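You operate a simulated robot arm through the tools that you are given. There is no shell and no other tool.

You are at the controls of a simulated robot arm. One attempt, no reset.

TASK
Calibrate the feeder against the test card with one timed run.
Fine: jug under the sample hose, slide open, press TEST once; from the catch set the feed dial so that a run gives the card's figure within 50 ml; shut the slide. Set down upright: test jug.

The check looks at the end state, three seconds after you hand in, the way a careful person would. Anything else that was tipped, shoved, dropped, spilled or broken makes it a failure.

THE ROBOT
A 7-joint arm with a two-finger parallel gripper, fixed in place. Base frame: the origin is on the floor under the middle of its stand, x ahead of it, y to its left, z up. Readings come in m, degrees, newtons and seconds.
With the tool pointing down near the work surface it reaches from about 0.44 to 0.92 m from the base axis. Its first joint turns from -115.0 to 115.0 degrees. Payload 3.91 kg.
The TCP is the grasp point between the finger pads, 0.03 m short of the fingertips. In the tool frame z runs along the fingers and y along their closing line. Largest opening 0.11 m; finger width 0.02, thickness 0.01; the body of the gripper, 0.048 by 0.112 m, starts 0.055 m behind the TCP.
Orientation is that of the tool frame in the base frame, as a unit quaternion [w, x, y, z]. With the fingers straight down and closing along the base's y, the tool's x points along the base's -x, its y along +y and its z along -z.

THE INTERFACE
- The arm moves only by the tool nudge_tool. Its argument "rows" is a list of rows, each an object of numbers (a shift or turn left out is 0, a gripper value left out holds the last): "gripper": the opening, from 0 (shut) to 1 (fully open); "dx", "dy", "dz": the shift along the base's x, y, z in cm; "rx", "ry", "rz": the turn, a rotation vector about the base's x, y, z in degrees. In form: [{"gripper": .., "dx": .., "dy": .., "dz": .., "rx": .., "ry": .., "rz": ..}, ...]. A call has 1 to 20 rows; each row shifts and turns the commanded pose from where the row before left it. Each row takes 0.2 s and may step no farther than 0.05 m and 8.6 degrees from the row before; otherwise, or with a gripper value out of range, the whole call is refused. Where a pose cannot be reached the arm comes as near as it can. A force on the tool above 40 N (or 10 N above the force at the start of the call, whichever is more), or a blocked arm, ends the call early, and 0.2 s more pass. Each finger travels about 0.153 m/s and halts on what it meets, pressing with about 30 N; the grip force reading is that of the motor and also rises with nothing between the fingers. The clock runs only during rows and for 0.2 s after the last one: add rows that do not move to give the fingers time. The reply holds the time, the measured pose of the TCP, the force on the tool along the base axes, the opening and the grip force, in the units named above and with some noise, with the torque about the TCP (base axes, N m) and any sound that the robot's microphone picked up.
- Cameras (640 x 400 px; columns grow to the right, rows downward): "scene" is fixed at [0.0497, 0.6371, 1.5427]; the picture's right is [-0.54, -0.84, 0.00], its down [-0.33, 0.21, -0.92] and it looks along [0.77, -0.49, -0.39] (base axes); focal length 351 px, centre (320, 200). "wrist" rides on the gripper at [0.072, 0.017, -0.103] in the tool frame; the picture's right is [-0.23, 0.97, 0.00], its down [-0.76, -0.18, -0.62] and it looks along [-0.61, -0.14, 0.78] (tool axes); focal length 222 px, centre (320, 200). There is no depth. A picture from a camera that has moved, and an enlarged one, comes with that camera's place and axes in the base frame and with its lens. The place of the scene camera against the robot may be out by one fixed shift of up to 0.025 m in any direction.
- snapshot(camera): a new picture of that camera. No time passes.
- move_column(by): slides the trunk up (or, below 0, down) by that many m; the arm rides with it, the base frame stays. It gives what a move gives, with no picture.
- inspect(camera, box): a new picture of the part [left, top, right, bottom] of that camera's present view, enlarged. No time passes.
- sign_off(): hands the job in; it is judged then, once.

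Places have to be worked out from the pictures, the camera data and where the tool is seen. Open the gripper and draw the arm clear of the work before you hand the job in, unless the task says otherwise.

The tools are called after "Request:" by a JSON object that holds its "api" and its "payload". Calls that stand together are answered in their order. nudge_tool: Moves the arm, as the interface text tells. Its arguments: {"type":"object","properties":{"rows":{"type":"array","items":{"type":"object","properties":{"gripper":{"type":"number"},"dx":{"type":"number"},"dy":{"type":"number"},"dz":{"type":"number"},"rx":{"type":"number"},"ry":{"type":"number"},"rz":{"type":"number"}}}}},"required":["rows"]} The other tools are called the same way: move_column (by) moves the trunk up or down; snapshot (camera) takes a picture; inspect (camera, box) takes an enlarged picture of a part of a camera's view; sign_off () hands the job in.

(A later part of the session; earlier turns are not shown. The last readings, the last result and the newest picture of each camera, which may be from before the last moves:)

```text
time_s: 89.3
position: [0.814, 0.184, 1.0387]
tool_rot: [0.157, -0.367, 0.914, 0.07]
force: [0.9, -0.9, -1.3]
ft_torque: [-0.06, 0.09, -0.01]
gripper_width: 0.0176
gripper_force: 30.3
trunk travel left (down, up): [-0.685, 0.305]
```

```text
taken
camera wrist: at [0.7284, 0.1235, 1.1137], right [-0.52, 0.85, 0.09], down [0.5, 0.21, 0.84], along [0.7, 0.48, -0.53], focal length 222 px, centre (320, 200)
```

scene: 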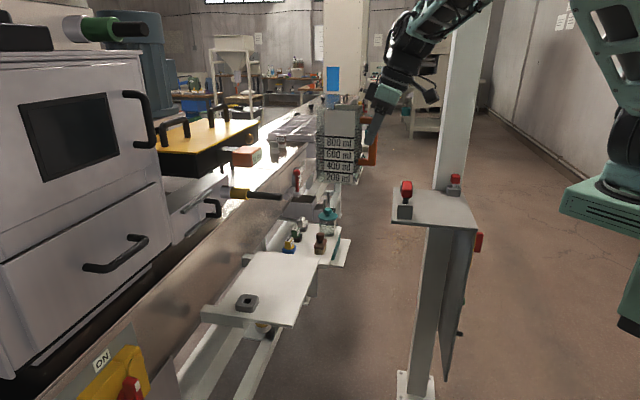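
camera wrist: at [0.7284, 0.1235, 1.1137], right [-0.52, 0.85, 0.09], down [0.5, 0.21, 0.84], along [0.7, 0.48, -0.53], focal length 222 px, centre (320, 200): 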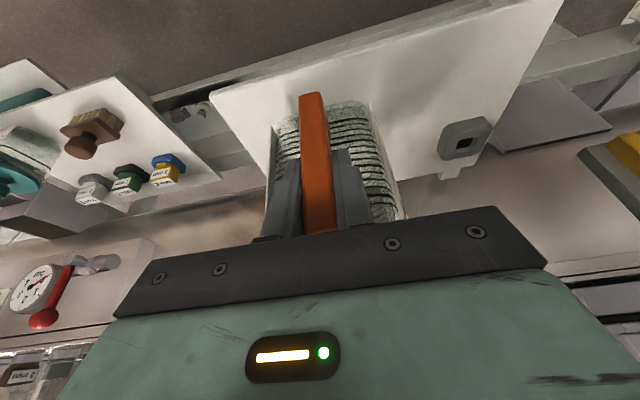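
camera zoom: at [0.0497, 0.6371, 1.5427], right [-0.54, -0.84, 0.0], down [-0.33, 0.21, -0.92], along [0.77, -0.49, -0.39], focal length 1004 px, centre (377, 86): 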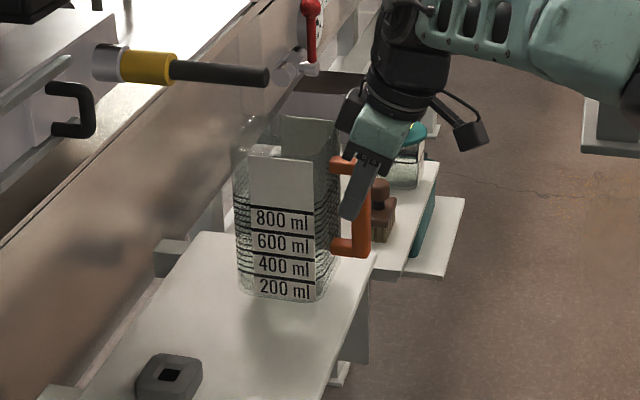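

Relative to the hose tip the jug is within about 1–1.5 cm of centre; I nudge it 0.7 cm further in and lower 2 cm toward the table.

Request:
{"api": "nudge_tool", "payload": {"rows": [{"dx": 0.5, "dy": 0.6}, {"dz": -0.7}, {"dz": -0.7}, {"dz": -0.6}, {}]}}

Request:
{"api": "inspect", "payload": {"camera": "scene", "box": [220, 170, 380, 310]}}

```text
time_s: 90.5
position: [0.8192, 0.1914, 1.0203]
tool_rot: [0.157, -0.367, 0.914, 0.071]
force: [-0.9, 0.5, -0.5]
ft_torque: [-0.1, 0.12, -0.01]
gripper_width: 0.0178
gripper_force: 29.6
trunk travel left (down, up): [-0.685, 0.305]
```

```text
2.86 times, centred on (300, 240) of scene
camera zoom: at [0.0497, 0.6371, 1.5427], right [-0.54, -0.84, 0.0], down [-0.33, 0.21, -0.92], along [0.77, -0.49, -0.39], focal length 1004 px, centre (377, 86)
```

zoom: 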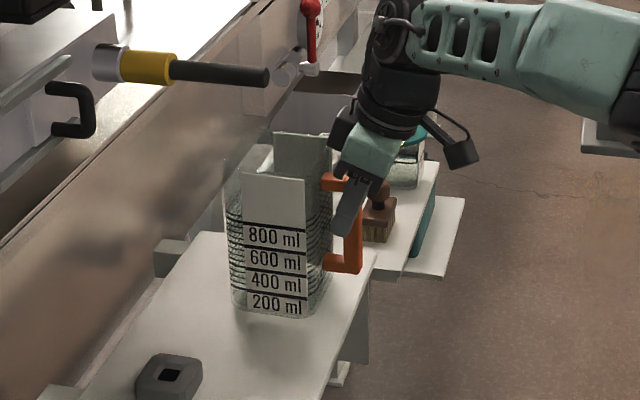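

No contact yet. I lower in 3 mm steps watching the force.

Request:
{"api": "nudge_tool", "payload": {"rows": [{"dz": -0.3}, {"dz": -0.3}, {"dz": -0.3}, {}]}}

Request:
{"api": "nudge_tool", "payload": {"rows": [{"dz": -0.3}, {"dz": -0.2}, {}]}}

```text
time_s: 91.5
position: [0.8186, 0.1906, 1.0154]
tool_rot: [0.159, -0.367, 0.914, 0.069]
force: [-3.6, -1.6, 26.4]
ft_torque: [-0.64, -1.08, -0.15]
gripper_width: 0.018
gripper_force: 30.2
trunk travel left (down, up): [-0.685, 0.305]
```

```text
time_s: 92.3
position: [0.819, 0.1896, 1.0079]
tool_rot: [0.158, -0.367, 0.914, 0.07]
force: [-3.7, -5.4, 24.9]
ft_torque: [-0.84, -1.06, -0.32]
gripper_width: 0.018
gripper_force: 30.1
trunk travel left (down, up): [-0.685, 0.305]
```

Contact at z≈1.015 with 25 N press; I ease up a few mm to relieve it and check.

Request:
{"api": "nudge_tool", "payload": {"rows": [{"dz": 0.2}, {"dz": 0.1}, {}]}}

Request:
{"api": "inspect", "payload": {"camera": "scene", "box": [220, 170, 380, 310]}}

```text
time_s: 93.2
position: [0.8179, 0.1902, 1.0089]
tool_rot: [0.155, -0.367, 0.914, 0.071]
force: [1.1, -1.6, 3.9]
ft_torque: [-0.27, -0.26, -0.07]
gripper_width: 0.0178
gripper_force: 29.8
trunk travel left (down, up): [-0.685, 0.305]
```

```text
2.86 times, centred on (300, 240) of scene
camera zoom: at [0.0497, 0.6371, 1.5427], right [-0.54, -0.84, 0.0], down [-0.33, 0.21, -0.92], along [0.77, -0.49, -0.39], focal length 1004 px, centre (377, 86)
```

zoom: 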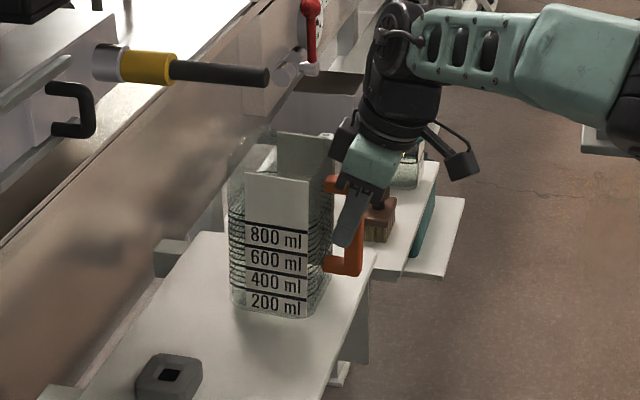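

The jug stands on the table upright. I open the fingers and back straight away from the handle.

Request:
{"api": "nudge_tool", "payload": {"rows": [{"gripper": 0.3}, {"gripper": 0.6}, {}]}}

Request:
{"api": "nudge_tool", "payload": {"rows": [{"dx": -0.7, "dy": -0.7, "dz": 0.5}, {"dx": -1.2, "dy": -1.2, "dz": 1}, {"dx": -1.5, "dy": -1.5, "dz": 1}, {"dx": -1.5, "dy": -1.5, "dz": 1}, {"dx": -1.5, "dy": -1.5, "dz": 1}, {"dx": -1.5, "dy": -1.5, "dz": 1}, {}]}}

Request:
{"api": "snapshot", "payload": {"camera": "wrist"}}

Request:
{"api": "inspect", "payload": {"camera": "scene", "box": [220, 170, 380, 310]}}

```text
time_s: 94.0
position: [0.8181, 0.1905, 1.0095]
tool_rot: [0.157, -0.367, 0.914, 0.07]
force: [0.1, -0.5, -0.1]
ft_torque: [-0.03, 0.02, 0.03]
gripper_width: 0.066
gripper_force: 0.0
trunk travel left (down, up): [-0.685, 0.305]
```

```text
time_s: 95.5
position: [0.7407, 0.1109, 1.0634]
tool_rot: [0.157, -0.367, 0.914, 0.07]
force: [0.8, 1.3, 1.6]
ft_torque: [-0.03, 0.01, -0.02]
gripper_width: 0.0658
gripper_force: 0.1
trunk travel left (down, up): [-0.685, 0.305]
```

```text
taken
camera wrist: at [0.6547, 0.0504, 1.1381], right [-0.52, 0.85, 0.09], down [0.49, 0.21, 0.84], along [0.7, 0.48, -0.53], focal length 222 px, centre (320, 200)
```

wrist: 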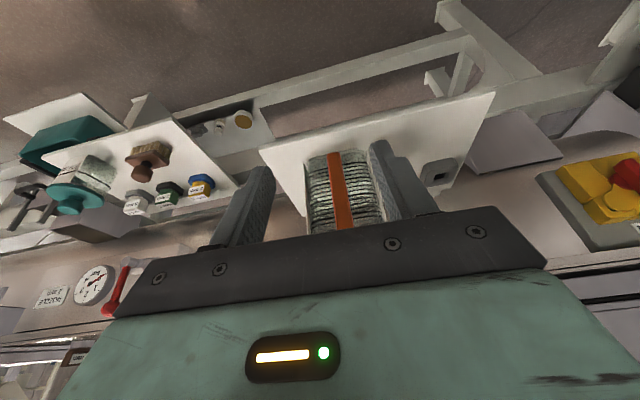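

```text
2.86 times, centred on (300, 240) of scene
camera zoom: at [0.0497, 0.6371, 1.5427], right [-0.54, -0.84, 0.0], down [-0.33, 0.21, -0.92], along [0.77, -0.49, -0.39], focal length 1004 px, centre (377, 86)
```

zoom: 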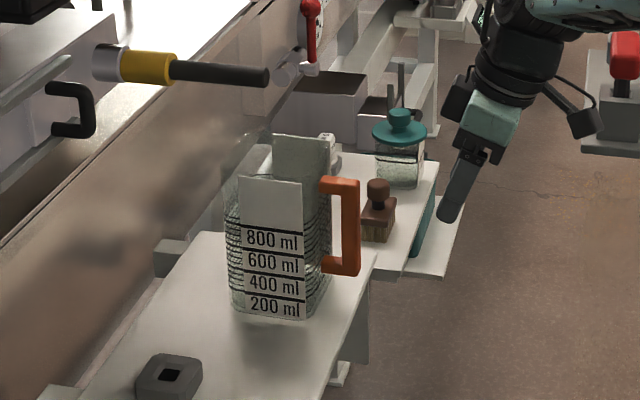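

Jug placed and standing. I raise the trunk to look along the hose direction and check the sideways alignment of hose tip to jug mouth.

Request:
{"api": "move_column", "payload": {"by": 0.2}}

Request:
{"api": "snapshot", "payload": {"camera": "wrist"}}

Request:
{"api": "inspect", "payload": {"camera": "wrist", "box": [240, 60, 420, 240]}}

```text
time_s: 97.7
position: [0.7401, 0.111, 1.2648]
tool_rot: [0.157, -0.367, 0.914, 0.071]
force: [-0.6, 0.5, 0.5]
ft_torque: [0.04, -0.03, 0.01]
gripper_width: 0.066
gripper_force: 0.0
trunk travel left (down, up): [-0.885, 0.105]
```

```text
taken
camera wrist: at [0.6549, 0.0505, 1.3379], right [-0.52, 0.85, 0.09], down [0.5, 0.21, 0.84], along [0.7, 0.48, -0.53], focal length 222 px, centre (320, 200)
```

wrist: 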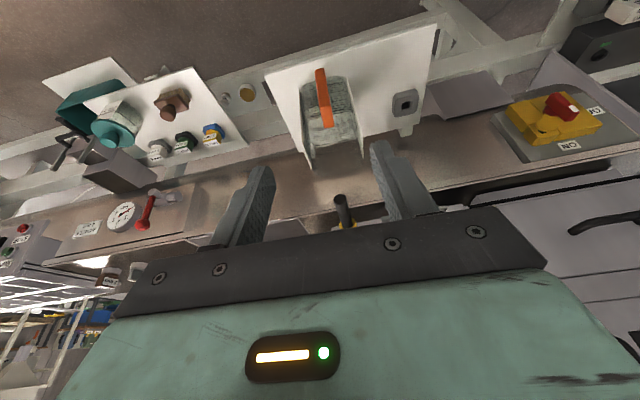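

```text
2.22 times, centred on (330, 150) of wrist
camera zoom: at [0.6549, 0.0505, 1.3379], right [-0.52, 0.85, 0.09], down [0.5, 0.21, 0.84], along [0.7, 0.48, -0.53], focal length 494 px, centre (298, 311)
```

zoom: 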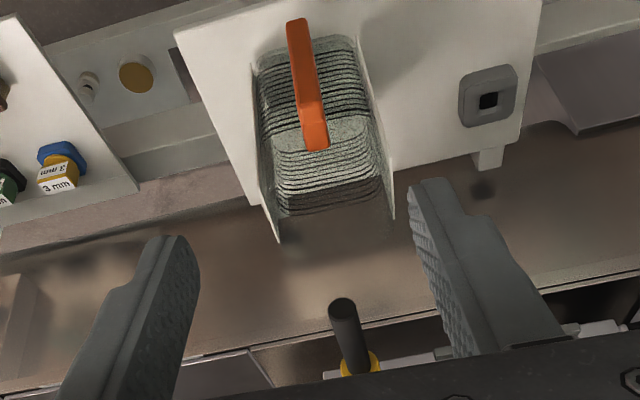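

Hose tip and jug centre agree within about 1 cm. Next the slide: I tilt the tool forward and move left to look at the slide handle from nearer.

Request:
{"api": "nudge_tool", "payload": {"rows": [{"rx": 5.3, "ry": -5.3, "dx": -1, "dy": 2}, {"rx": 5.3, "ry": -5.3, "dx": -1, "dy": 3}, {"rx": 5.3, "ry": -5.3, "dx": 0, "dy": 3}, {"rx": 5.3, "ry": -5.3, "dy": 3}, {"dy": 3}, {}]}}

Request:
{"api": "snapshot", "payload": {"camera": "wrist"}}

Request:
{"api": "inspect", "payload": {"camera": "wrist", "box": [200, 60, 420, 240]}}

```text
time_s: 99.1
position: [0.7201, 0.2521, 1.2646]
tool_rot: [0.385, -0.34, 0.841, 0.169]
force: [0.1, 0.1, -0.3]
ft_torque: [-0.01, -0.01, 0.01]
gripper_width: 0.066
gripper_force: 0.0
trunk travel left (down, up): [-0.885, 0.105]
```

```text
taken
camera wrist: at [0.6188, 0.1756, 1.2762], right [-0.57, 0.8, 0.19], down [0.15, -0.13, 0.98], along [0.81, 0.59, -0.04], focal length 222 px, centre (320, 200)
```

wrist: 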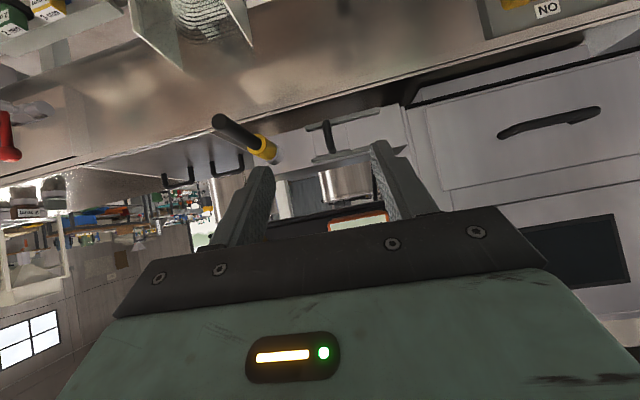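

```text
2.22 times, centred on (310, 150) of wrist
camera zoom: at [0.6188, 0.1756, 1.2762], right [-0.57, 0.8, 0.19], down [0.15, -0.13, 0.98], along [0.81, 0.59, -0.04], focal length 494 px, centre (342, 311)
```

zoom: 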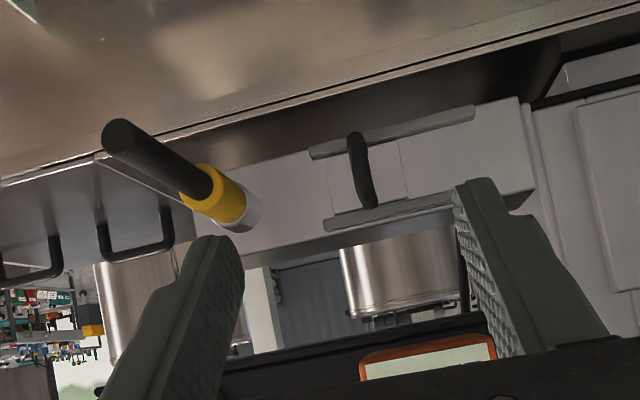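

The slide plate sits at the hose end of its rails with free travel to the right in this view, i.e. it opens toward (-x,+y) by ~6–7 cm; its handle bar is at about (0.891, 0.415, 1.163). An orange '11 mm' block overhangs at z≈1.28+, so I go in low with the tool nearly horizontal; first I lower 10 cm and flatten the tool.

Request:
{"api": "move_column", "payload": {"by": -0.1}}

Request:
{"api": "nudge_tool", "payload": {"rows": [{"rx": 5.8, "ry": -5.8}, {"rx": 5.8, "ry": -5.8}, {"rx": 5.8, "ry": -5.8}, {"rz": -5}, {"rz": -5}, {}]}}

Request:
{"api": "snapshot", "payload": {"camera": "wrist"}}

Request:
{"api": "snapshot", "payload": {"camera": "scene"}}

```text
time_s: 100.5
position: [0.7207, 0.2535, 1.1646]
tool_rot: [0.386, -0.339, 0.841, 0.169]
force: [0.4, 0.5, -0.4]
ft_torque: [-0.01, 0.03, 0.0]
gripper_width: 0.066
gripper_force: 0.2
trunk travel left (down, up): [-0.785, 0.205]
```

```text
time_s: 101.8
position: [0.721, 0.2522, 1.1647]
tool_rot: [0.573, -0.232, 0.763, 0.19]
force: [-0.1, 0.3, 0.4]
ft_torque: [0.0, 0.01, 0.01]
gripper_width: 0.0661
gripper_force: 0.0
trunk travel left (down, up): [-0.785, 0.205]
```

```text
taken
camera wrist: at [0.6123, 0.1979, 1.1225], right [-0.5, 0.83, 0.24], down [-0.21, -0.39, 0.9], along [0.84, 0.4, 0.37], focal length 222 px, centre (320, 200)
```

wrist: 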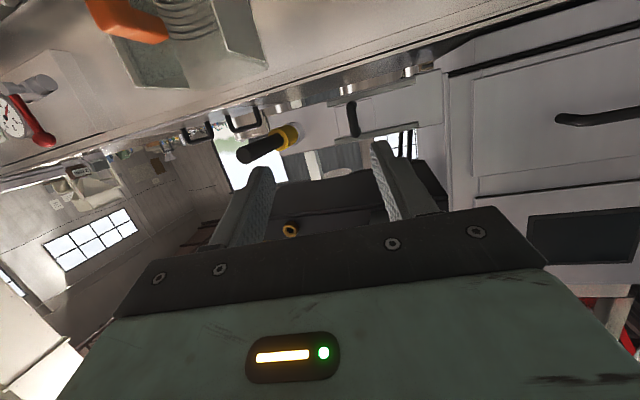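

```text
taken
```

scene: 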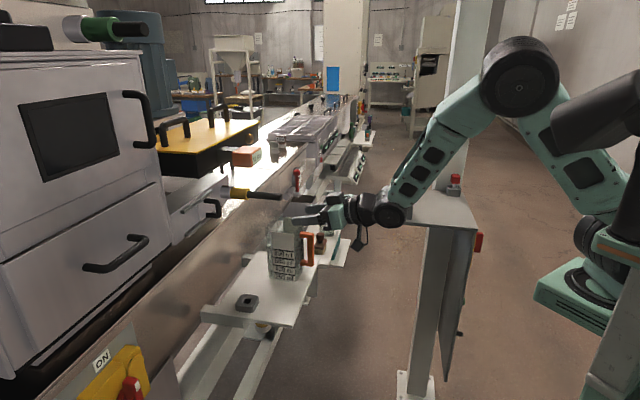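

I zoom in on the slide handle from here to refine its distance.

Request:
{"api": "inspect", "payload": {"camera": "wrist", "box": [270, 60, 430, 180]}}

Request:
{"api": "inspect", "payload": {"camera": "scene", "box": [170, 160, 350, 280]}}

```text
3.33 times, centred on (350, 120) of wrist
camera zoom: at [0.6123, 0.1979, 1.1225], right [-0.5, 0.83, 0.24], down [-0.21, -0.39, 0.9], along [0.84, 0.4, 0.37], focal length 740 px, centre (220, 467)
```

zoom: 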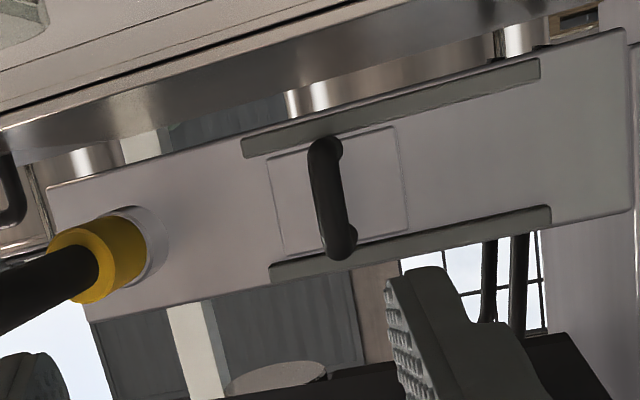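

```text
3.33 times, centred on (260, 220) of scene
camera zoom: at [0.0497, 0.6371, 1.5427], right [-0.54, -0.84, 0.0], down [-0.33, 0.21, -0.92], along [0.77, -0.49, -0.39], focal length 1171 px, centre (520, 133)
```

zoom: 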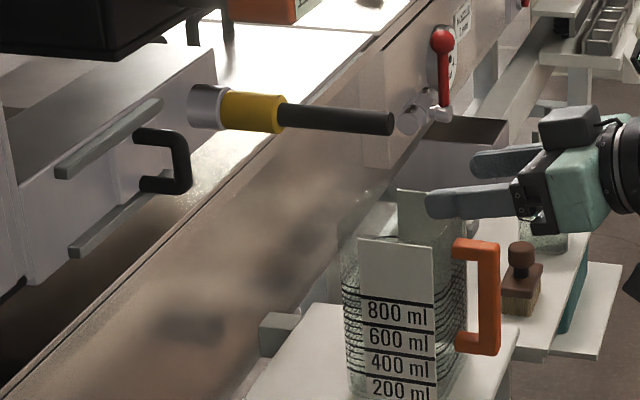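

Handle bar is at n-aligned position; range estimate 0.92–0.95 m along the line normal. I advance toward it with stops, first 16 cm, keeping fingers open around the bar's line.

Request:
{"api": "nudge_tool", "payload": {"rows": [{"dx": 1.6, "dy": 1.3, "dz": -0.1}, {"dx": 1.6, "dy": 1.3, "dz": -0.1}, {"dx": 1.5, "dy": 1.4, "dz": -0.1}, {"dx": 1.45, "dy": 1.45, "dz": -0.1}, {"dx": 1.45, "dy": 1.45, "dz": -0.1}, {"dx": 1.45, "dy": 1.45, "dz": -0.1}, {"dx": 1.45, "dy": 1.45, "dz": -0.1}, {}]}}

Request:
{"api": "snapshot", "payload": {"camera": "wrist"}}

Request:
{"api": "inspect", "payload": {"camera": "scene", "box": [170, 160, 350, 280]}}

```text
time_s: 103.7
position: [0.8272, 0.3493, 1.1575]
tool_rot: [0.574, -0.232, 0.761, 0.19]
force: [0.5, -0.4, -0.1]
ft_torque: [-0.02, 0.02, 0.02]
gripper_width: 0.0658
gripper_force: 0.0
trunk travel left (down, up): [-0.785, 0.205]
```

```text
taken
camera wrist: at [0.719, 0.2948, 1.1163], right [-0.5, 0.83, 0.24], down [-0.21, -0.39, 0.9], along [0.84, 0.4, 0.37], focal length 222 px, centre (320, 200)
```

wrist: 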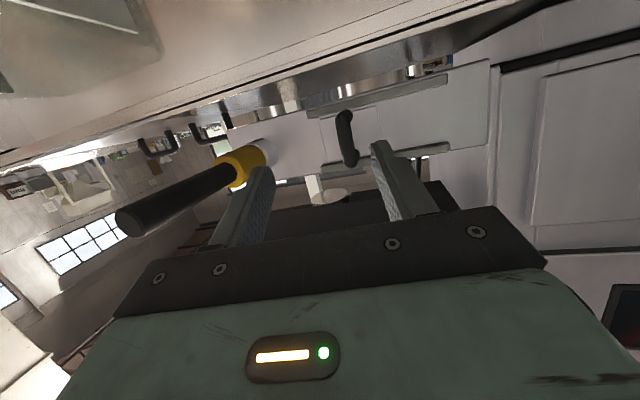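

```text
3.33 times, centred on (260, 220) of scene
camera zoom: at [0.0497, 0.6371, 1.5427], right [-0.54, -0.84, 0.0], down [-0.33, 0.21, -0.92], along [0.77, -0.49, -0.39], focal length 1171 px, centre (520, 133)
```

zoom: 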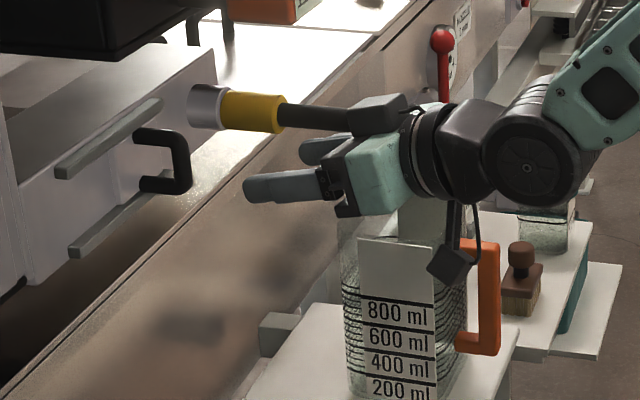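

The scene view puts the bar about 7–8 cm ahead of the TCP. I advance 5 cm in small steps and recheck.

Request:
{"api": "nudge_tool", "payload": {"rows": [{"dx": 0.9, "dy": 0.9, "dz": 0.1}, {"dx": 0.9, "dy": 0.9, "dz": 0.1}, {"dx": 0.9, "dy": 0.9, "dz": 0.1}, {"dx": 0.9, "dy": 0.9, "dz": 0.1}, {}]}}

Request:
{"api": "inspect", "payload": {"camera": "wrist", "box": [200, 60, 460, 240]}}

Request:
{"api": "inspect", "payload": {"camera": "scene", "box": [170, 160, 350, 280]}}

```text
time_s: 104.8
position: [0.861, 0.3877, 1.1594]
tool_rot: [0.574, -0.232, 0.762, 0.19]
force: [-0.1, 1.1, -0.2]
ft_torque: [0.0, 0.0, 0.01]
gripper_width: 0.0659
gripper_force: 0.0
trunk travel left (down, up): [-0.785, 0.205]
```

```text
2.22 times, centred on (330, 150) of wrist
camera zoom: at [0.7533, 0.3336, 1.1191], right [-0.5, 0.83, 0.24], down [-0.21, -0.39, 0.9], along [0.84, 0.4, 0.37], focal length 494 px, centre (298, 311)
```

zoom: 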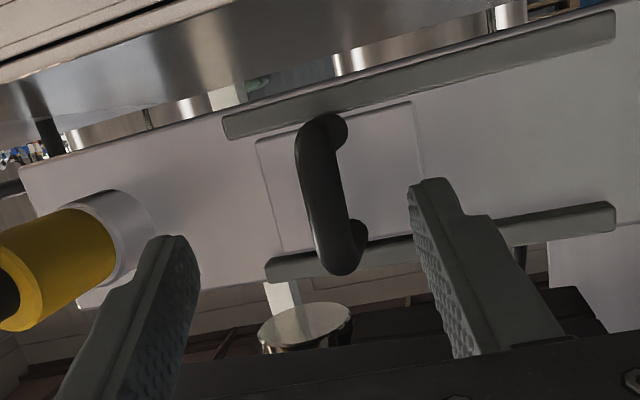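

```text
3.33 times, centred on (260, 220) of scene
camera zoom: at [0.0497, 0.6371, 1.5427], right [-0.54, -0.84, 0.0], down [-0.33, 0.21, -0.92], along [0.77, -0.49, -0.39], focal length 1171 px, centre (520, 133)
```

zoom: 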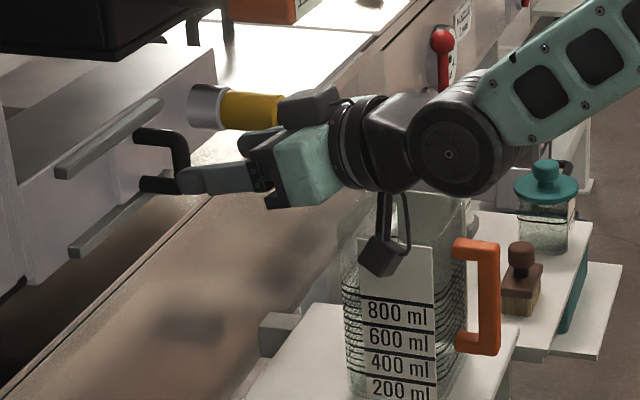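

The fingertips just reach the bar, which lies between them, slightly to the right and a bit high. I raise 1.2 cm, shift 0.7 cm, and go 2 cm further in.

Request:
{"api": "nudge_tool", "payload": {"rows": [{"dz": 0.6, "dx": -0.25, "dy": 0.25}, {"dz": 0.6, "dx": -0.25, "dy": 0.25}, {"dx": 0.7, "dy": 0.7}, {"dx": 0.7, "dy": 0.7}, {}]}}

Request:
{"api": "inspect", "payload": {"camera": "wrist", "box": [200, 60, 460, 240]}}

Request:
{"api": "inspect", "payload": {"camera": "scene", "box": [170, 160, 350, 280]}}

```text
time_s: 106.0
position: [0.87, 0.4061, 1.1737]
tool_rot: [0.575, -0.231, 0.761, 0.19]
force: [-0.4, -1.1, 0.4]
ft_torque: [0.03, 0.01, 0.01]
gripper_width: 0.066
gripper_force: 0.0
trunk travel left (down, up): [-0.785, 0.205]
```

```text
2.22 times, centred on (330, 150) of wrist
camera zoom: at [0.7622, 0.3517, 1.1322], right [-0.5, 0.83, 0.24], down [-0.21, -0.39, 0.9], along [0.84, 0.4, 0.37], focal length 494 px, centre (298, 311)
```

zoom: 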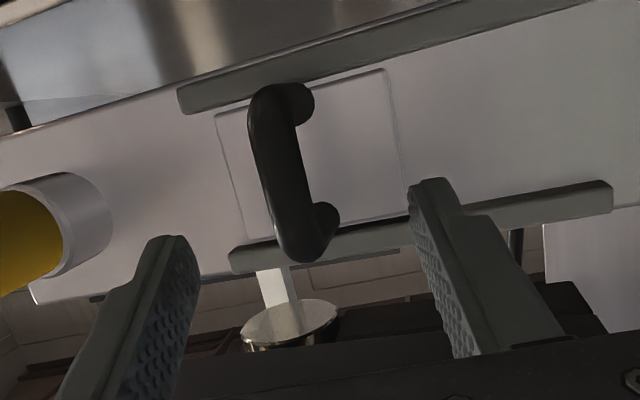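

```text
3.33 times, centred on (260, 220) of scene
camera zoom: at [0.0497, 0.6371, 1.5427], right [-0.54, -0.84, 0.0], down [-0.33, 0.21, -0.92], along [0.77, -0.49, -0.39], focal length 1171 px, centre (520, 133)
```

zoom: 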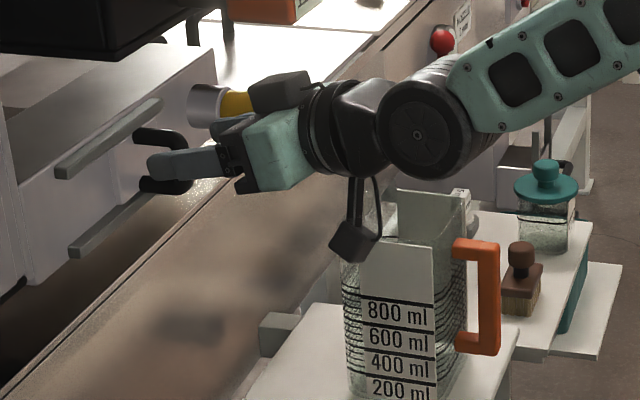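

The bar is between the fingers, centred. I close on it.

Request:
{"api": "nudge_tool", "payload": {"rows": [{"gripper": 0.3}, {"gripper": 0.1}, {"gripper": 0}, {"gripper": 0}, {}]}}

Request:
{"api": "inspect", "payload": {"camera": "wrist", "box": [200, 60, 460, 240]}}

```text
time_s: 107.2
position: [0.8688, 0.4046, 1.1761]
tool_rot: [0.575, -0.232, 0.761, 0.191]
force: [-19.4, -17.9, 11.4]
ft_torque: [0.05, -0.11, -0.1]
gripper_width: 0.0
gripper_force: 37.5
trunk travel left (down, up): [-0.785, 0.205]
```

```text
2.22 times, centred on (330, 150) of wrist
camera zoom: at [0.7609, 0.3504, 1.1344], right [-0.51, 0.83, 0.24], down [-0.21, -0.39, 0.9], along [0.84, 0.4, 0.37], focal length 494 px, centre (298, 311)
```

zoom: 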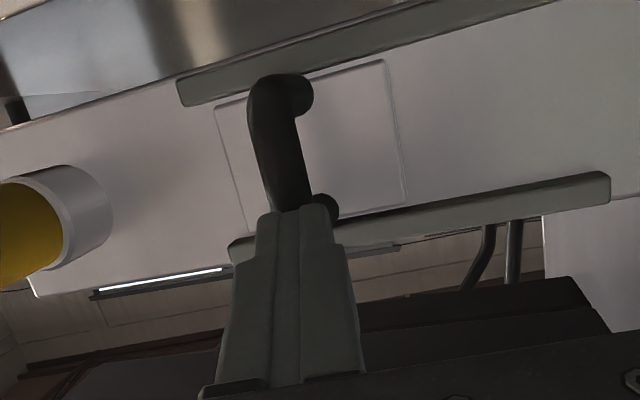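

The fingers closed above the bar's upper bend and slipped off (width 0). I open, back off a little, lower 1.7 cm, and go in again slightly deeper.

Request:
{"api": "nudge_tool", "payload": {"rows": [{"gripper": 0.3}, {"gripper": 0.6}, {"dx": -1.0, "dy": -1.0}, {"dz": -0.8}, {"dz": -0.9}, {}]}}

Request:
{"api": "inspect", "payload": {"camera": "wrist", "box": [200, 60, 460, 240]}}

Request:
{"api": "inspect", "payload": {"camera": "scene", "box": [170, 160, 350, 280]}}

```text
time_s: 108.7
position: [0.8597, 0.3963, 1.1565]
tool_rot: [0.573, -0.233, 0.762, 0.191]
force: [-0.1, -0.5, 0.7]
ft_torque: [0.0, -0.02, 0.01]
gripper_width: 0.0656
gripper_force: 0.0
trunk travel left (down, up): [-0.785, 0.205]
```

```text
2.22 times, centred on (330, 150) of wrist
camera zoom: at [0.7521, 0.3416, 1.1149], right [-0.5, 0.83, 0.24], down [-0.21, -0.39, 0.9], along [0.84, 0.4, 0.37], focal length 494 px, centre (298, 311)
```

zoom: 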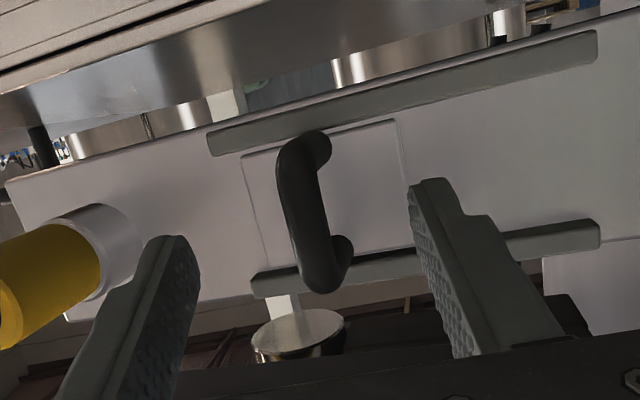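

```text
3.33 times, centred on (260, 220) of scene
camera zoom: at [0.0497, 0.6371, 1.5427], right [-0.54, -0.84, 0.0], down [-0.33, 0.21, -0.92], along [0.77, -0.49, -0.39], focal length 1171 px, centre (520, 133)
```

zoom: 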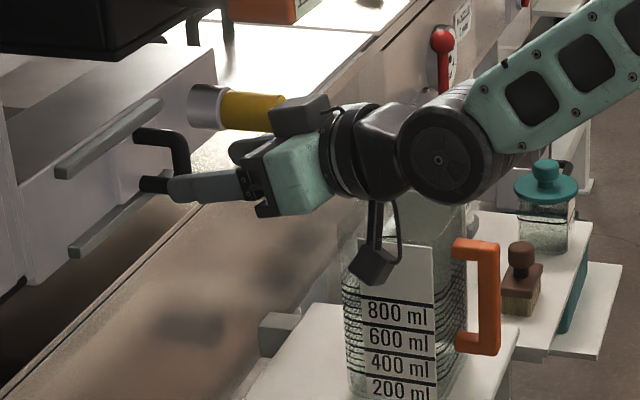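

Now I understand the offsets: bar centre is at z≈1.15 and the fingertips are just at it. I advance 2 cm and close.

Request:
{"api": "nudge_tool", "payload": {"rows": [{"dx": 0.4, "dy": 0.8}, {"dx": 0.6, "dy": 0.8}, {}]}}

Request:
{"api": "inspect", "payload": {"camera": "wrist", "box": [200, 60, 460, 240]}}

Request:
{"api": "inspect", "payload": {"camera": "scene", "box": [170, 160, 350, 280]}}

```text
time_s: 109.5
position: [0.8702, 0.4112, 1.1557]
tool_rot: [0.574, -0.232, 0.762, 0.19]
force: [-0.2, -0.5, 0.6]
ft_torque: [0.0, -0.01, 0.02]
gripper_width: 0.0657
gripper_force: 0.1
trunk travel left (down, up): [-0.785, 0.205]
```

```text
2.22 times, centred on (330, 150) of wrist
camera zoom: at [0.7622, 0.3571, 1.1139], right [-0.5, 0.83, 0.24], down [-0.21, -0.39, 0.9], along [0.84, 0.4, 0.37], focal length 494 px, centre (298, 311)
```

zoom: 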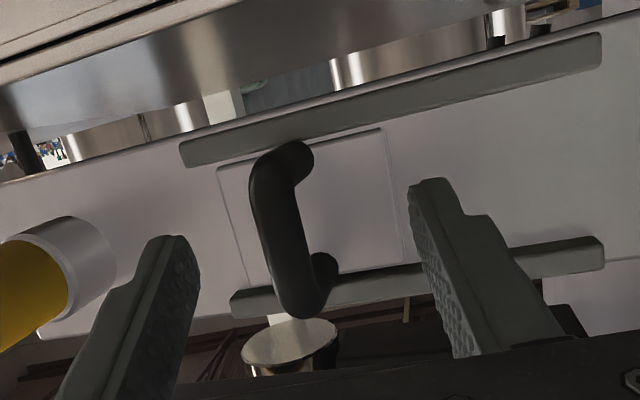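

```text
3.33 times, centred on (260, 220) of scene
camera zoom: at [0.0497, 0.6371, 1.5427], right [-0.54, -0.84, 0.0], down [-0.33, 0.21, -0.92], along [0.77, -0.49, -0.39], focal length 1171 px, centre (520, 133)
```

zoom: 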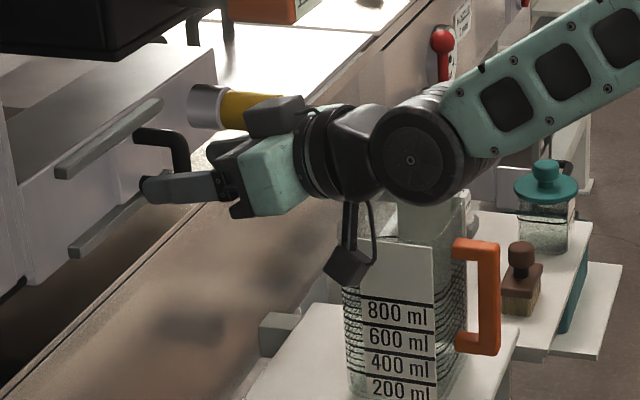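

The bar sits mid-height between the pads. Closing.

Request:
{"api": "nudge_tool", "payload": {"rows": [{"gripper": 0.35}, {"gripper": 0.15}, {"gripper": 0}, {"gripper": 0}, {}]}}

Request:
{"api": "inspect", "payload": {"camera": "wrist", "box": [200, 60, 460, 240]}}

```text
time_s: 110.7
position: [0.8699, 0.4113, 1.1552]
tool_rot: [0.573, -0.233, 0.762, 0.19]
force: [-0.1, -2.2, -0.6]
ft_torque: [-0.09, -0.12, -0.08]
gripper_width: 0.0138
gripper_force: 44.7
trunk travel left (down, up): [-0.785, 0.205]
```

```text
2.22 times, centred on (330, 150) of wrist
camera zoom: at [0.7622, 0.3567, 1.1137], right [-0.5, 0.83, 0.24], down [-0.21, -0.39, 0.9], along [0.84, 0.4, 0.37], focal length 494 px, centre (298, 311)
```

zoom: 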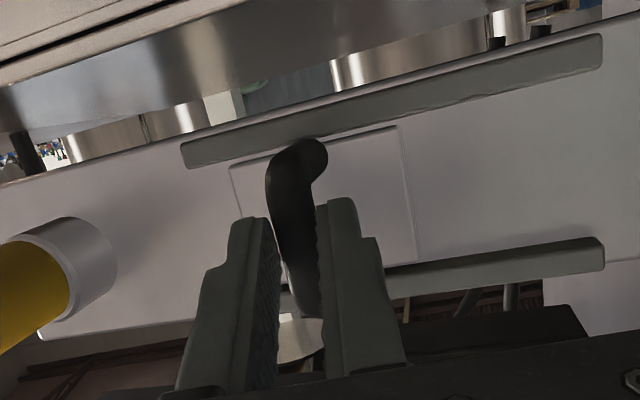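

Bar gripped (13.8 mm), and the slide already gave a millimetre, so it runs freely. I pull it toward (-x,+y) in small steps.

Request:
{"api": "nudge_tool", "payload": {"rows": [{"dx": -0.5, "dy": 0.5}, {"dx": -0.7, "dy": 0.7}, {"dx": -0.7, "dy": 0.7}, {"dx": -0.7, "dy": 0.7}, {}]}}

Request:
{"api": "inspect", "payload": {"camera": "wrist", "box": [200, 60, 460, 240]}}

Request:
{"api": "inspect", "payload": {"camera": "scene", "box": [170, 160, 350, 280]}}

```text
time_s: 111.8
position: [0.8424, 0.4378, 1.1547]
tool_rot: [0.573, -0.233, 0.763, 0.189]
force: [5.9, 5.6, -9.2]
ft_torque: [0.02, -0.32, 0.02]
gripper_width: 0.0135
gripper_force: 44.5
trunk travel left (down, up): [-0.785, 0.205]
```

```text
2.22 times, centred on (330, 150) of wrist
camera zoom: at [0.7355, 0.3832, 1.114], right [-0.51, 0.83, 0.24], down [-0.21, -0.39, 0.9], along [0.84, 0.4, 0.37], focal length 494 px, centre (298, 311)
```

zoom: 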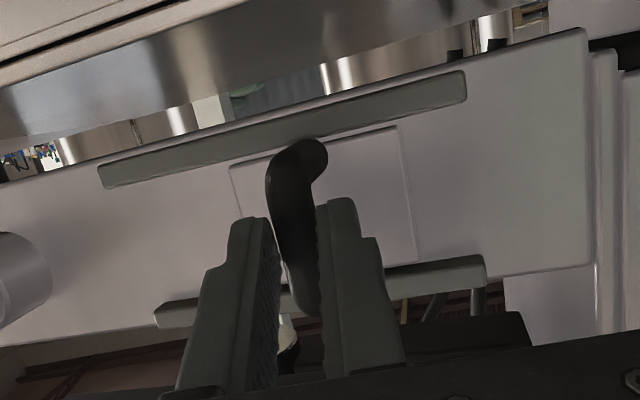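

```text
3.33 times, centred on (260, 220) of scene
camera zoom: at [0.0497, 0.6371, 1.5427], right [-0.54, -0.84, 0.0], down [-0.33, 0.21, -0.92], along [0.77, -0.49, -0.39], focal length 1171 px, centre (520, 133)
```

zoom: 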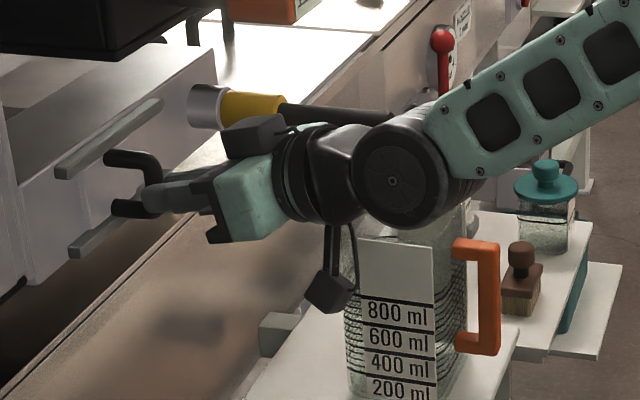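

It slides well; about 2–3 cm of rail are left. I continue gently.

Request:
{"api": "nudge_tool", "payload": {"rows": [{"dx": -0.6, "dy": 0.6}, {"dx": -0.6, "dy": 0.6}, {"dx": -0.4, "dy": 0.4}, {}]}}

Request:
{"api": "inspect", "payload": {"camera": "wrist", "box": [200, 60, 460, 240]}}

```text
time_s: 112.8
position: [0.835, 0.4459, 1.1556]
tool_rot: [0.574, -0.23, 0.763, 0.188]
force: [30.9, -15.2, -8.3]
ft_torque: [-0.27, 0.02, -0.9]
gripper_width: 0.0133
gripper_force: 44.9
trunk travel left (down, up): [-0.785, 0.205]
```

```text
2.22 times, centred on (330, 150) of wrist
camera zoom: at [0.7258, 0.3935, 1.1138], right [-0.5, 0.83, 0.24], down [-0.21, -0.39, 0.9], along [0.84, 0.39, 0.37], focal length 494 px, centre (298, 311)
```

zoom: 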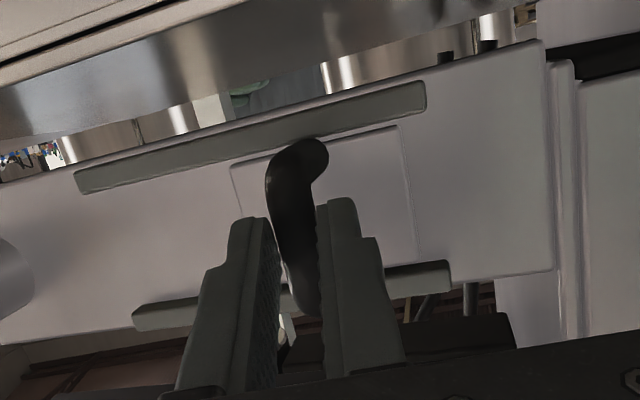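

The slide hit its end stop after about 5 cm of travel, so it is fully open. I release and back straight out.

Request:
{"api": "nudge_tool", "payload": {"rows": [{"dx": 0.2, "dy": -0.2}, {"gripper": 0.3}, {"gripper": 0.6}, {}, {"dx": -0.7, "dy": -0.7}, {"dx": -1.2, "dy": -1.2}, {"dx": -1.4, "dy": -1.4}, {"dx": -1.4, "dy": -1.4}, {"dx": -1.4, "dy": -1.4}, {"dx": -1.4, "dy": -1.4}, {}]}}

Request:
{"api": "snapshot", "payload": {"camera": "wrist"}}

Request:
{"api": "inspect", "payload": {"camera": "scene", "box": [150, 150, 350, 280]}}

```text
time_s: 115.2
position: [0.7569, 0.3744, 1.1563]
tool_rot: [0.574, -0.232, 0.762, 0.19]
force: [-0.7, -0.4, 0.6]
ft_torque: [0.01, -0.01, 0.02]
gripper_width: 0.0662
gripper_force: 0.1
trunk travel left (down, up): [-0.785, 0.205]
```

```text
taken
camera wrist: at [0.6479, 0.3201, 1.1148], right [-0.5, 0.83, 0.24], down [-0.21, -0.39, 0.9], along [0.84, 0.4, 0.37], focal length 222 px, centre (320, 200)
```

wrist: 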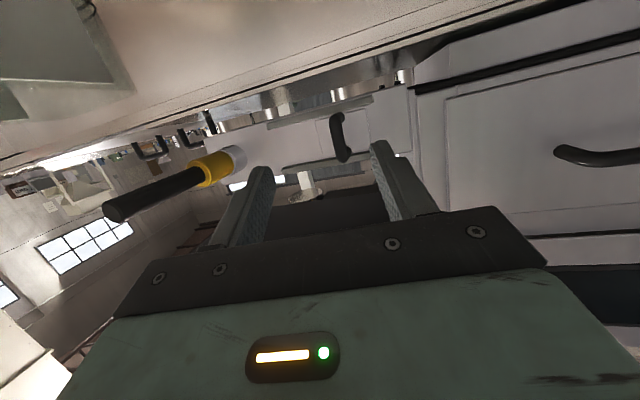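

```text
3.08 times, centred on (250, 215) of scene
camera zoom: at [0.0497, 0.6371, 1.5427], right [-0.54, -0.84, 0.0], down [-0.33, 0.21, -0.92], along [0.77, -0.49, -0.39], focal length 1081 px, centre (535, 154)
```

zoom: 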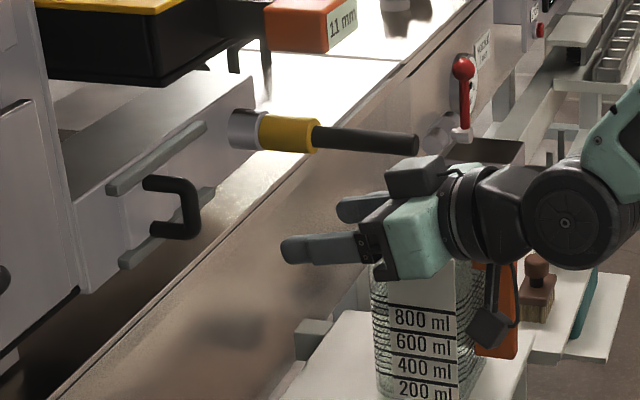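

The slide stays open and the jug hasn't moved. Next is the TEST button, which I triangulate at about (0.714,-0.381,0.760) on the panel. I back out, raise, and swing over the shelf to the front of the panel.

Request:
{"api": "nudge_tool", "payload": {"rows": [{"dx": -1.5, "dy": -1.5}, {"dx": -1.5, "dy": -1.5}, {"dx": -1.5, "dy": -1.5}, {"dx": -1.5, "dy": -1.5}, {"dx": -1.5, "dy": -1.5}, {"dx": -1.0, "dy": -1.0}, {}]}}

Request:
{"api": "move_column", "payload": {"by": 0.2}}

Request:
{"api": "nudge_tool", "payload": {"rows": [{"dy": -3.6}, {"dy": -3.6}, {"dy": -3.6}, {"dy": -3.6}, {"dy": -3.6}, {"dy": -3.6}, {"dy": -3.6}, {"dy": -3.6}, {"dy": -3.6}, {"dy": -3.6}, {"dy": -3.6}, {"dx": -0.5, "dy": -3.3, "rz": 2}, {"dx": -0.7, "dy": -3.3, "rz": 2}, {"dx": -0.9, "dy": -3.3, "rz": 2}, {"dx": -0.9, "dy": -3.3, "rz": 2}, {"dx": -0.9, "dy": -3.3, "rz": 2}, {"dx": -0.9, "dy": -3.3}, {"dx": -0.9, "dy": -3.3}, {"dx": -0.9, "dy": -3.3}, {}]}}

Request:
{"api": "snapshot", "payload": {"camera": "scene"}}

```text
time_s: 116.8
position: [0.6717, 0.29, 1.1565]
tool_rot: [0.575, -0.231, 0.762, 0.19]
force: [-0.5, -0.3, 0.1]
ft_torque: [0.02, -0.01, -0.01]
gripper_width: 0.0658
gripper_force: 0.2
trunk travel left (down, up): [-0.785, 0.205]
```

```text
time_s: 119.0
position: [0.6709, 0.2906, 1.3572]
tool_rot: [0.574, -0.232, 0.762, 0.19]
force: [-0.4, -0.5, 0.9]
ft_torque: [0.01, 0.01, 0.01]
gripper_width: 0.0659
gripper_force: 0.0
trunk travel left (down, up): [-0.985, 0.005]
```

```text
time_s: 123.2
position: [0.6053, -0.3712, 1.3569]
tool_rot: [0.555, -0.297, 0.739, 0.239]
force: [0.2, 0.3, -0.4]
ft_torque: [-0.01, 0.03, -0.03]
gripper_width: 0.0662
gripper_force: 0.1
trunk travel left (down, up): [-0.985, 0.005]
```

```text
taken
```

scene: 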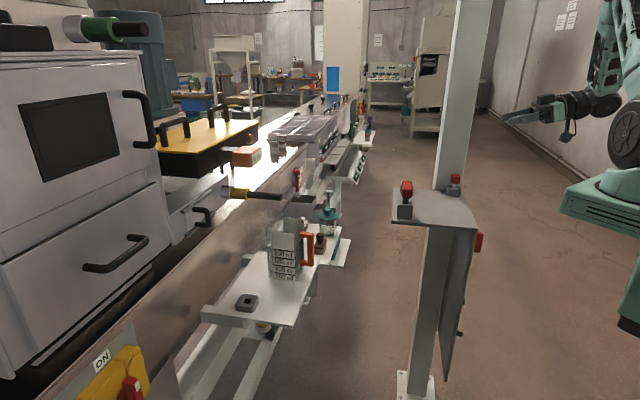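

The swing went cleanly. I move to directly in front of the panel and lower the trunk to button height.

Request:
{"api": "nudge_tool", "payload": {"rows": [{"dx": -1.1, "dy": -3.2}, {"dx": -1.1, "dy": -3.2}, {"dx": -1.1, "dy": -3.2}, {"dx": -1.1, "dy": -3.2}, {}]}}

Request:
{"api": "move_column", "payload": {"by": -0.4}}

Request:
{"api": "move_column", "payload": {"by": -0.18}}

Request:
{"api": "snapshot", "payload": {"camera": "wrist"}}

Request:
{"api": "snapshot", "payload": {"camera": "scene"}}

```text
time_s: 124.4
position: [0.5614, -0.4996, 1.3557]
tool_rot: [0.556, -0.298, 0.738, 0.24]
force: [0.1, 0.1, -1.2]
ft_torque: [0.02, -0.03, 0.01]
gripper_width: 0.066
gripper_force: 0.0
trunk travel left (down, up): [-0.985, 0.005]
```

```text
time_s: 128.2
position: [0.5605, -0.499, 0.9574]
tool_rot: [0.556, -0.298, 0.738, 0.24]
force: [0.3, 0.1, -0.7]
ft_torque: [0.01, 0.0, -0.01]
gripper_width: 0.0663
gripper_force: 0.0
trunk travel left (down, up): [-0.585, 0.405]
```

```text
time_s: 130.2
position: [0.5629, -0.4989, 0.7771]
tool_rot: [0.556, -0.297, 0.738, 0.24]
force: [-0.1, -0.9, -0.5]
ft_torque: [0.0, -0.02, 0.0]
gripper_width: 0.0661
gripper_force: 0.1
trunk travel left (down, up): [-0.405, 0.585]
```

```text
taken
camera wrist: at [0.4641, -0.5706, 0.735], right [-0.64, 0.73, 0.24], down [-0.14, -0.42, 0.9], along [0.75, 0.54, 0.37], focal length 222 px, centre (320, 200)
```

wrist: 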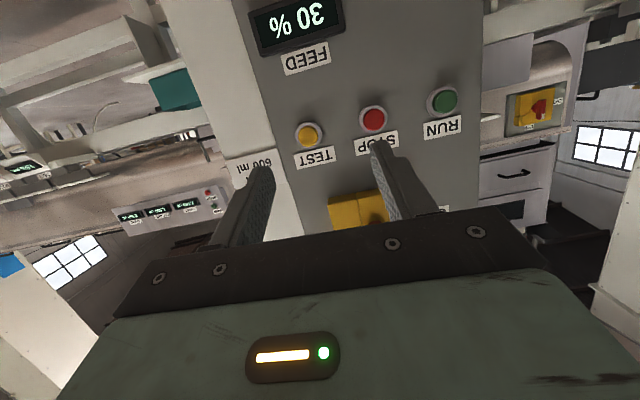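

```text
taken
```

scene: 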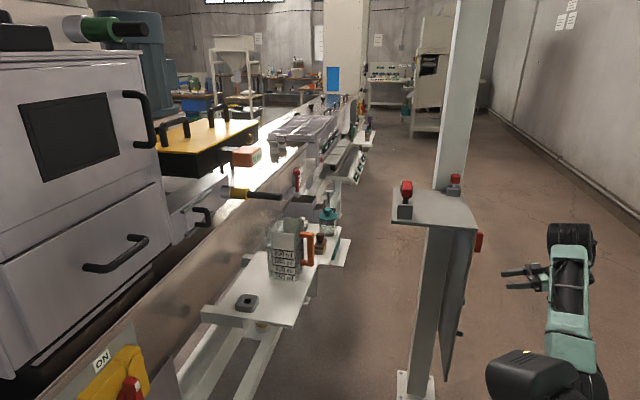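

TEST re-measured at (0.714,-0.382,0.762), consistent. I close the fingers and move to 3 cm in front of the button.

Request:
{"api": "nudge_tool", "payload": {"rows": [{"gripper": 0, "dx": 1.8, "dy": 1.25, "dz": -0.1}, {"dx": 1.8, "dy": 1.25, "dz": -0.1}, {"dx": 1.8, "dy": 1.25, "dz": -0.1}, {"dx": 1.8, "dy": 1.25, "dz": -0.1}, {"dx": 1.8, "dy": 1.25, "dz": -0.1}, {"dx": 1.9, "dy": 1.25, "dz": -0.1}, {}, {}]}}

Request:
{"api": "snapshot", "payload": {"camera": "wrist"}}

Request:
{"api": "inspect", "payload": {"camera": "wrist", "box": [220, 60, 440, 240]}}

```text
time_s: 132.1
position: [0.6706, -0.4237, 0.7724]
tool_rot: [0.555, -0.298, 0.738, 0.24]
force: [0.0, 0.2, -0.3]
ft_torque: [-0.02, 0.0, -0.04]
gripper_width: 0.0001
gripper_force: 29.7
trunk travel left (down, up): [-0.405, 0.585]
```

```text
taken
camera wrist: at [0.5734, -0.4952, 0.7307], right [-0.64, 0.73, 0.24], down [-0.14, -0.42, 0.9], along [0.75, 0.54, 0.37], focal length 222 px, centre (320, 200)
```

wrist: 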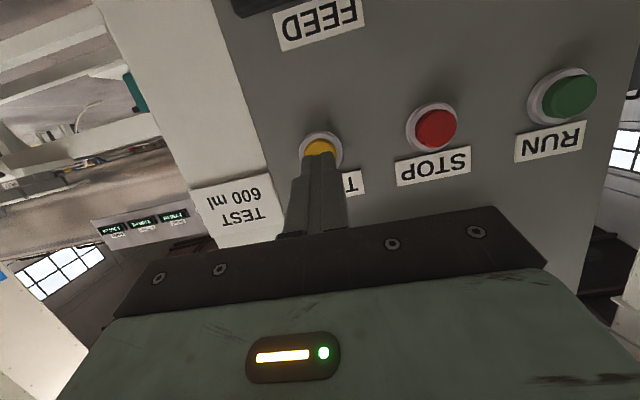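

```text
2.22 times, centred on (330, 150) of wrist
camera zoom: at [0.5734, -0.4952, 0.7307], right [-0.64, 0.73, 0.24], down [-0.14, -0.42, 0.9], along [0.75, 0.54, 0.37], focal length 494 px, centre (298, 311)
```

zoom: 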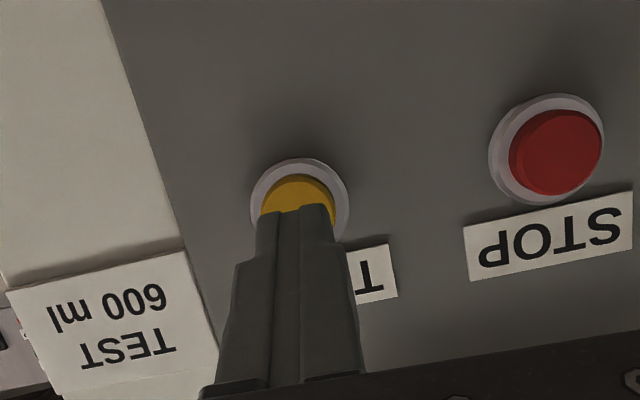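

Fingertip is lined up with TEST (same n, z within 3 mm). I approach to just before contact.

Request:
{"api": "nudge_tool", "payload": {"rows": [{"dx": 0.5, "dy": 0.5, "dz": -0.1}, {"dx": 0.5, "dy": 0.5, "dz": -0.1}, {"dx": 0.5, "dy": 0.5}, {"dx": 0.25, "dy": 0.25}, {}]}}

Request:
{"api": "inspect", "payload": {"camera": "wrist", "box": [220, 60, 440, 240]}}

```text
time_s: 133.2
position: [0.6876, -0.4054, 0.7684]
tool_rot: [0.555, -0.298, 0.739, 0.24]
force: [-1.6, -1.6, 1.0]
ft_torque: [-0.01, -0.01, 0.03]
gripper_width: 0.0
gripper_force: 30.0
trunk travel left (down, up): [-0.405, 0.585]
```

```text
2.22 times, centred on (330, 150) of wrist
camera zoom: at [0.5904, -0.4781, 0.7273], right [-0.64, 0.73, 0.24], down [-0.14, -0.42, 0.9], along [0.75, 0.54, 0.37], focal length 494 px, centre (298, 311)
```

zoom: 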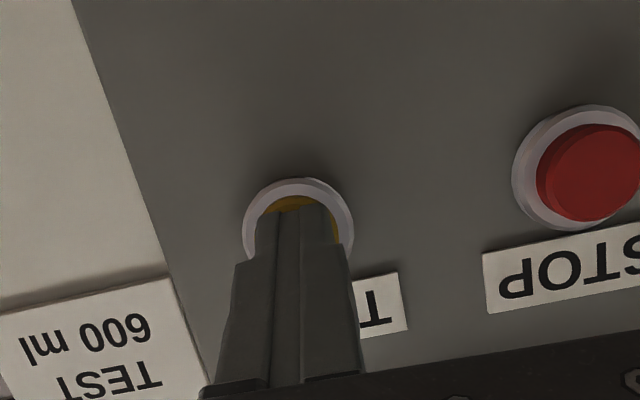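

Just touching the button. I press in a few millimetres.

Request:
{"api": "nudge_tool", "payload": {"rows": [{"dx": 0.2, "dy": 0.2}, {"dx": 0.2, "dy": 0.2}, {}]}}

```text
time_s: 134.1
position: [0.69, -0.4026, 0.7699]
tool_rot: [0.555, -0.297, 0.739, 0.239]
force: [-15.6, -10.0, 3.0]
ft_torque: [0.07, -0.09, 0.13]
gripper_width: 0.0
gripper_force: 29.7
trunk travel left (down, up): [-0.405, 0.585]
heard: click
```

Click heard — TEST pressed once. I back the finger off and watch the run.

Request:
{"api": "nudge_tool", "payload": {"rows": [{"dx": -0.6, "dy": -0.6}, {"dx": -1, "dy": -1}, {"dx": -1.5, "dy": -1.5}, {"dx": -1.5, "dy": -1.5}, {}]}}

Request:
{"api": "inspect", "payload": {"camera": "scene", "box": [200, 160, 360, 300]}}

Request:
{"api": "snapshot", "payload": {"camera": "wrist"}}

```text
time_s: 135.2
position: [0.6459, -0.448, 0.7668]
tool_rot: [0.554, -0.298, 0.739, 0.24]
force: [-0.4, 0.1, -0.4]
ft_torque: [0.04, -0.01, 0.02]
gripper_width: 0.0
gripper_force: 30.3
trunk travel left (down, up): [-0.405, 0.585]
```

```text
2.86 times, centred on (280, 230) of scene
camera zoom: at [0.0497, 0.6371, 1.5427], right [-0.54, -0.84, 0.0], down [-0.33, 0.21, -0.92], along [0.77, -0.49, -0.39], focal length 1004 px, centre (434, 114)
```

zoom: 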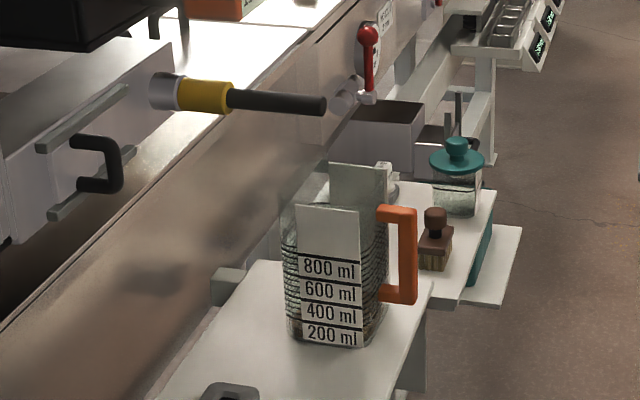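

```text
taken
camera wrist: at [0.5488, -0.5197, 0.7261], right [-0.64, 0.73, 0.24], down [-0.14, -0.42, 0.9], along [0.75, 0.54, 0.37], focal length 222 px, centre (320, 200)
```

wrist: 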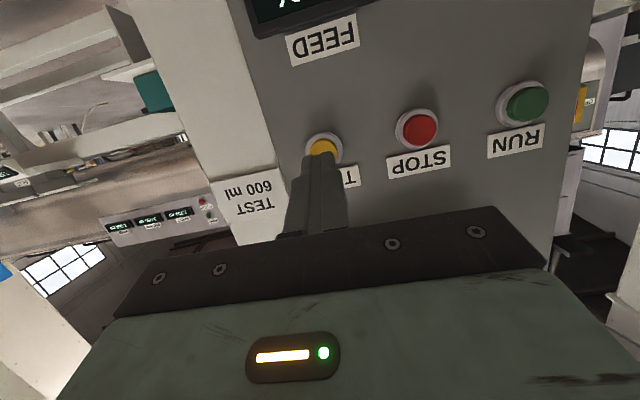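

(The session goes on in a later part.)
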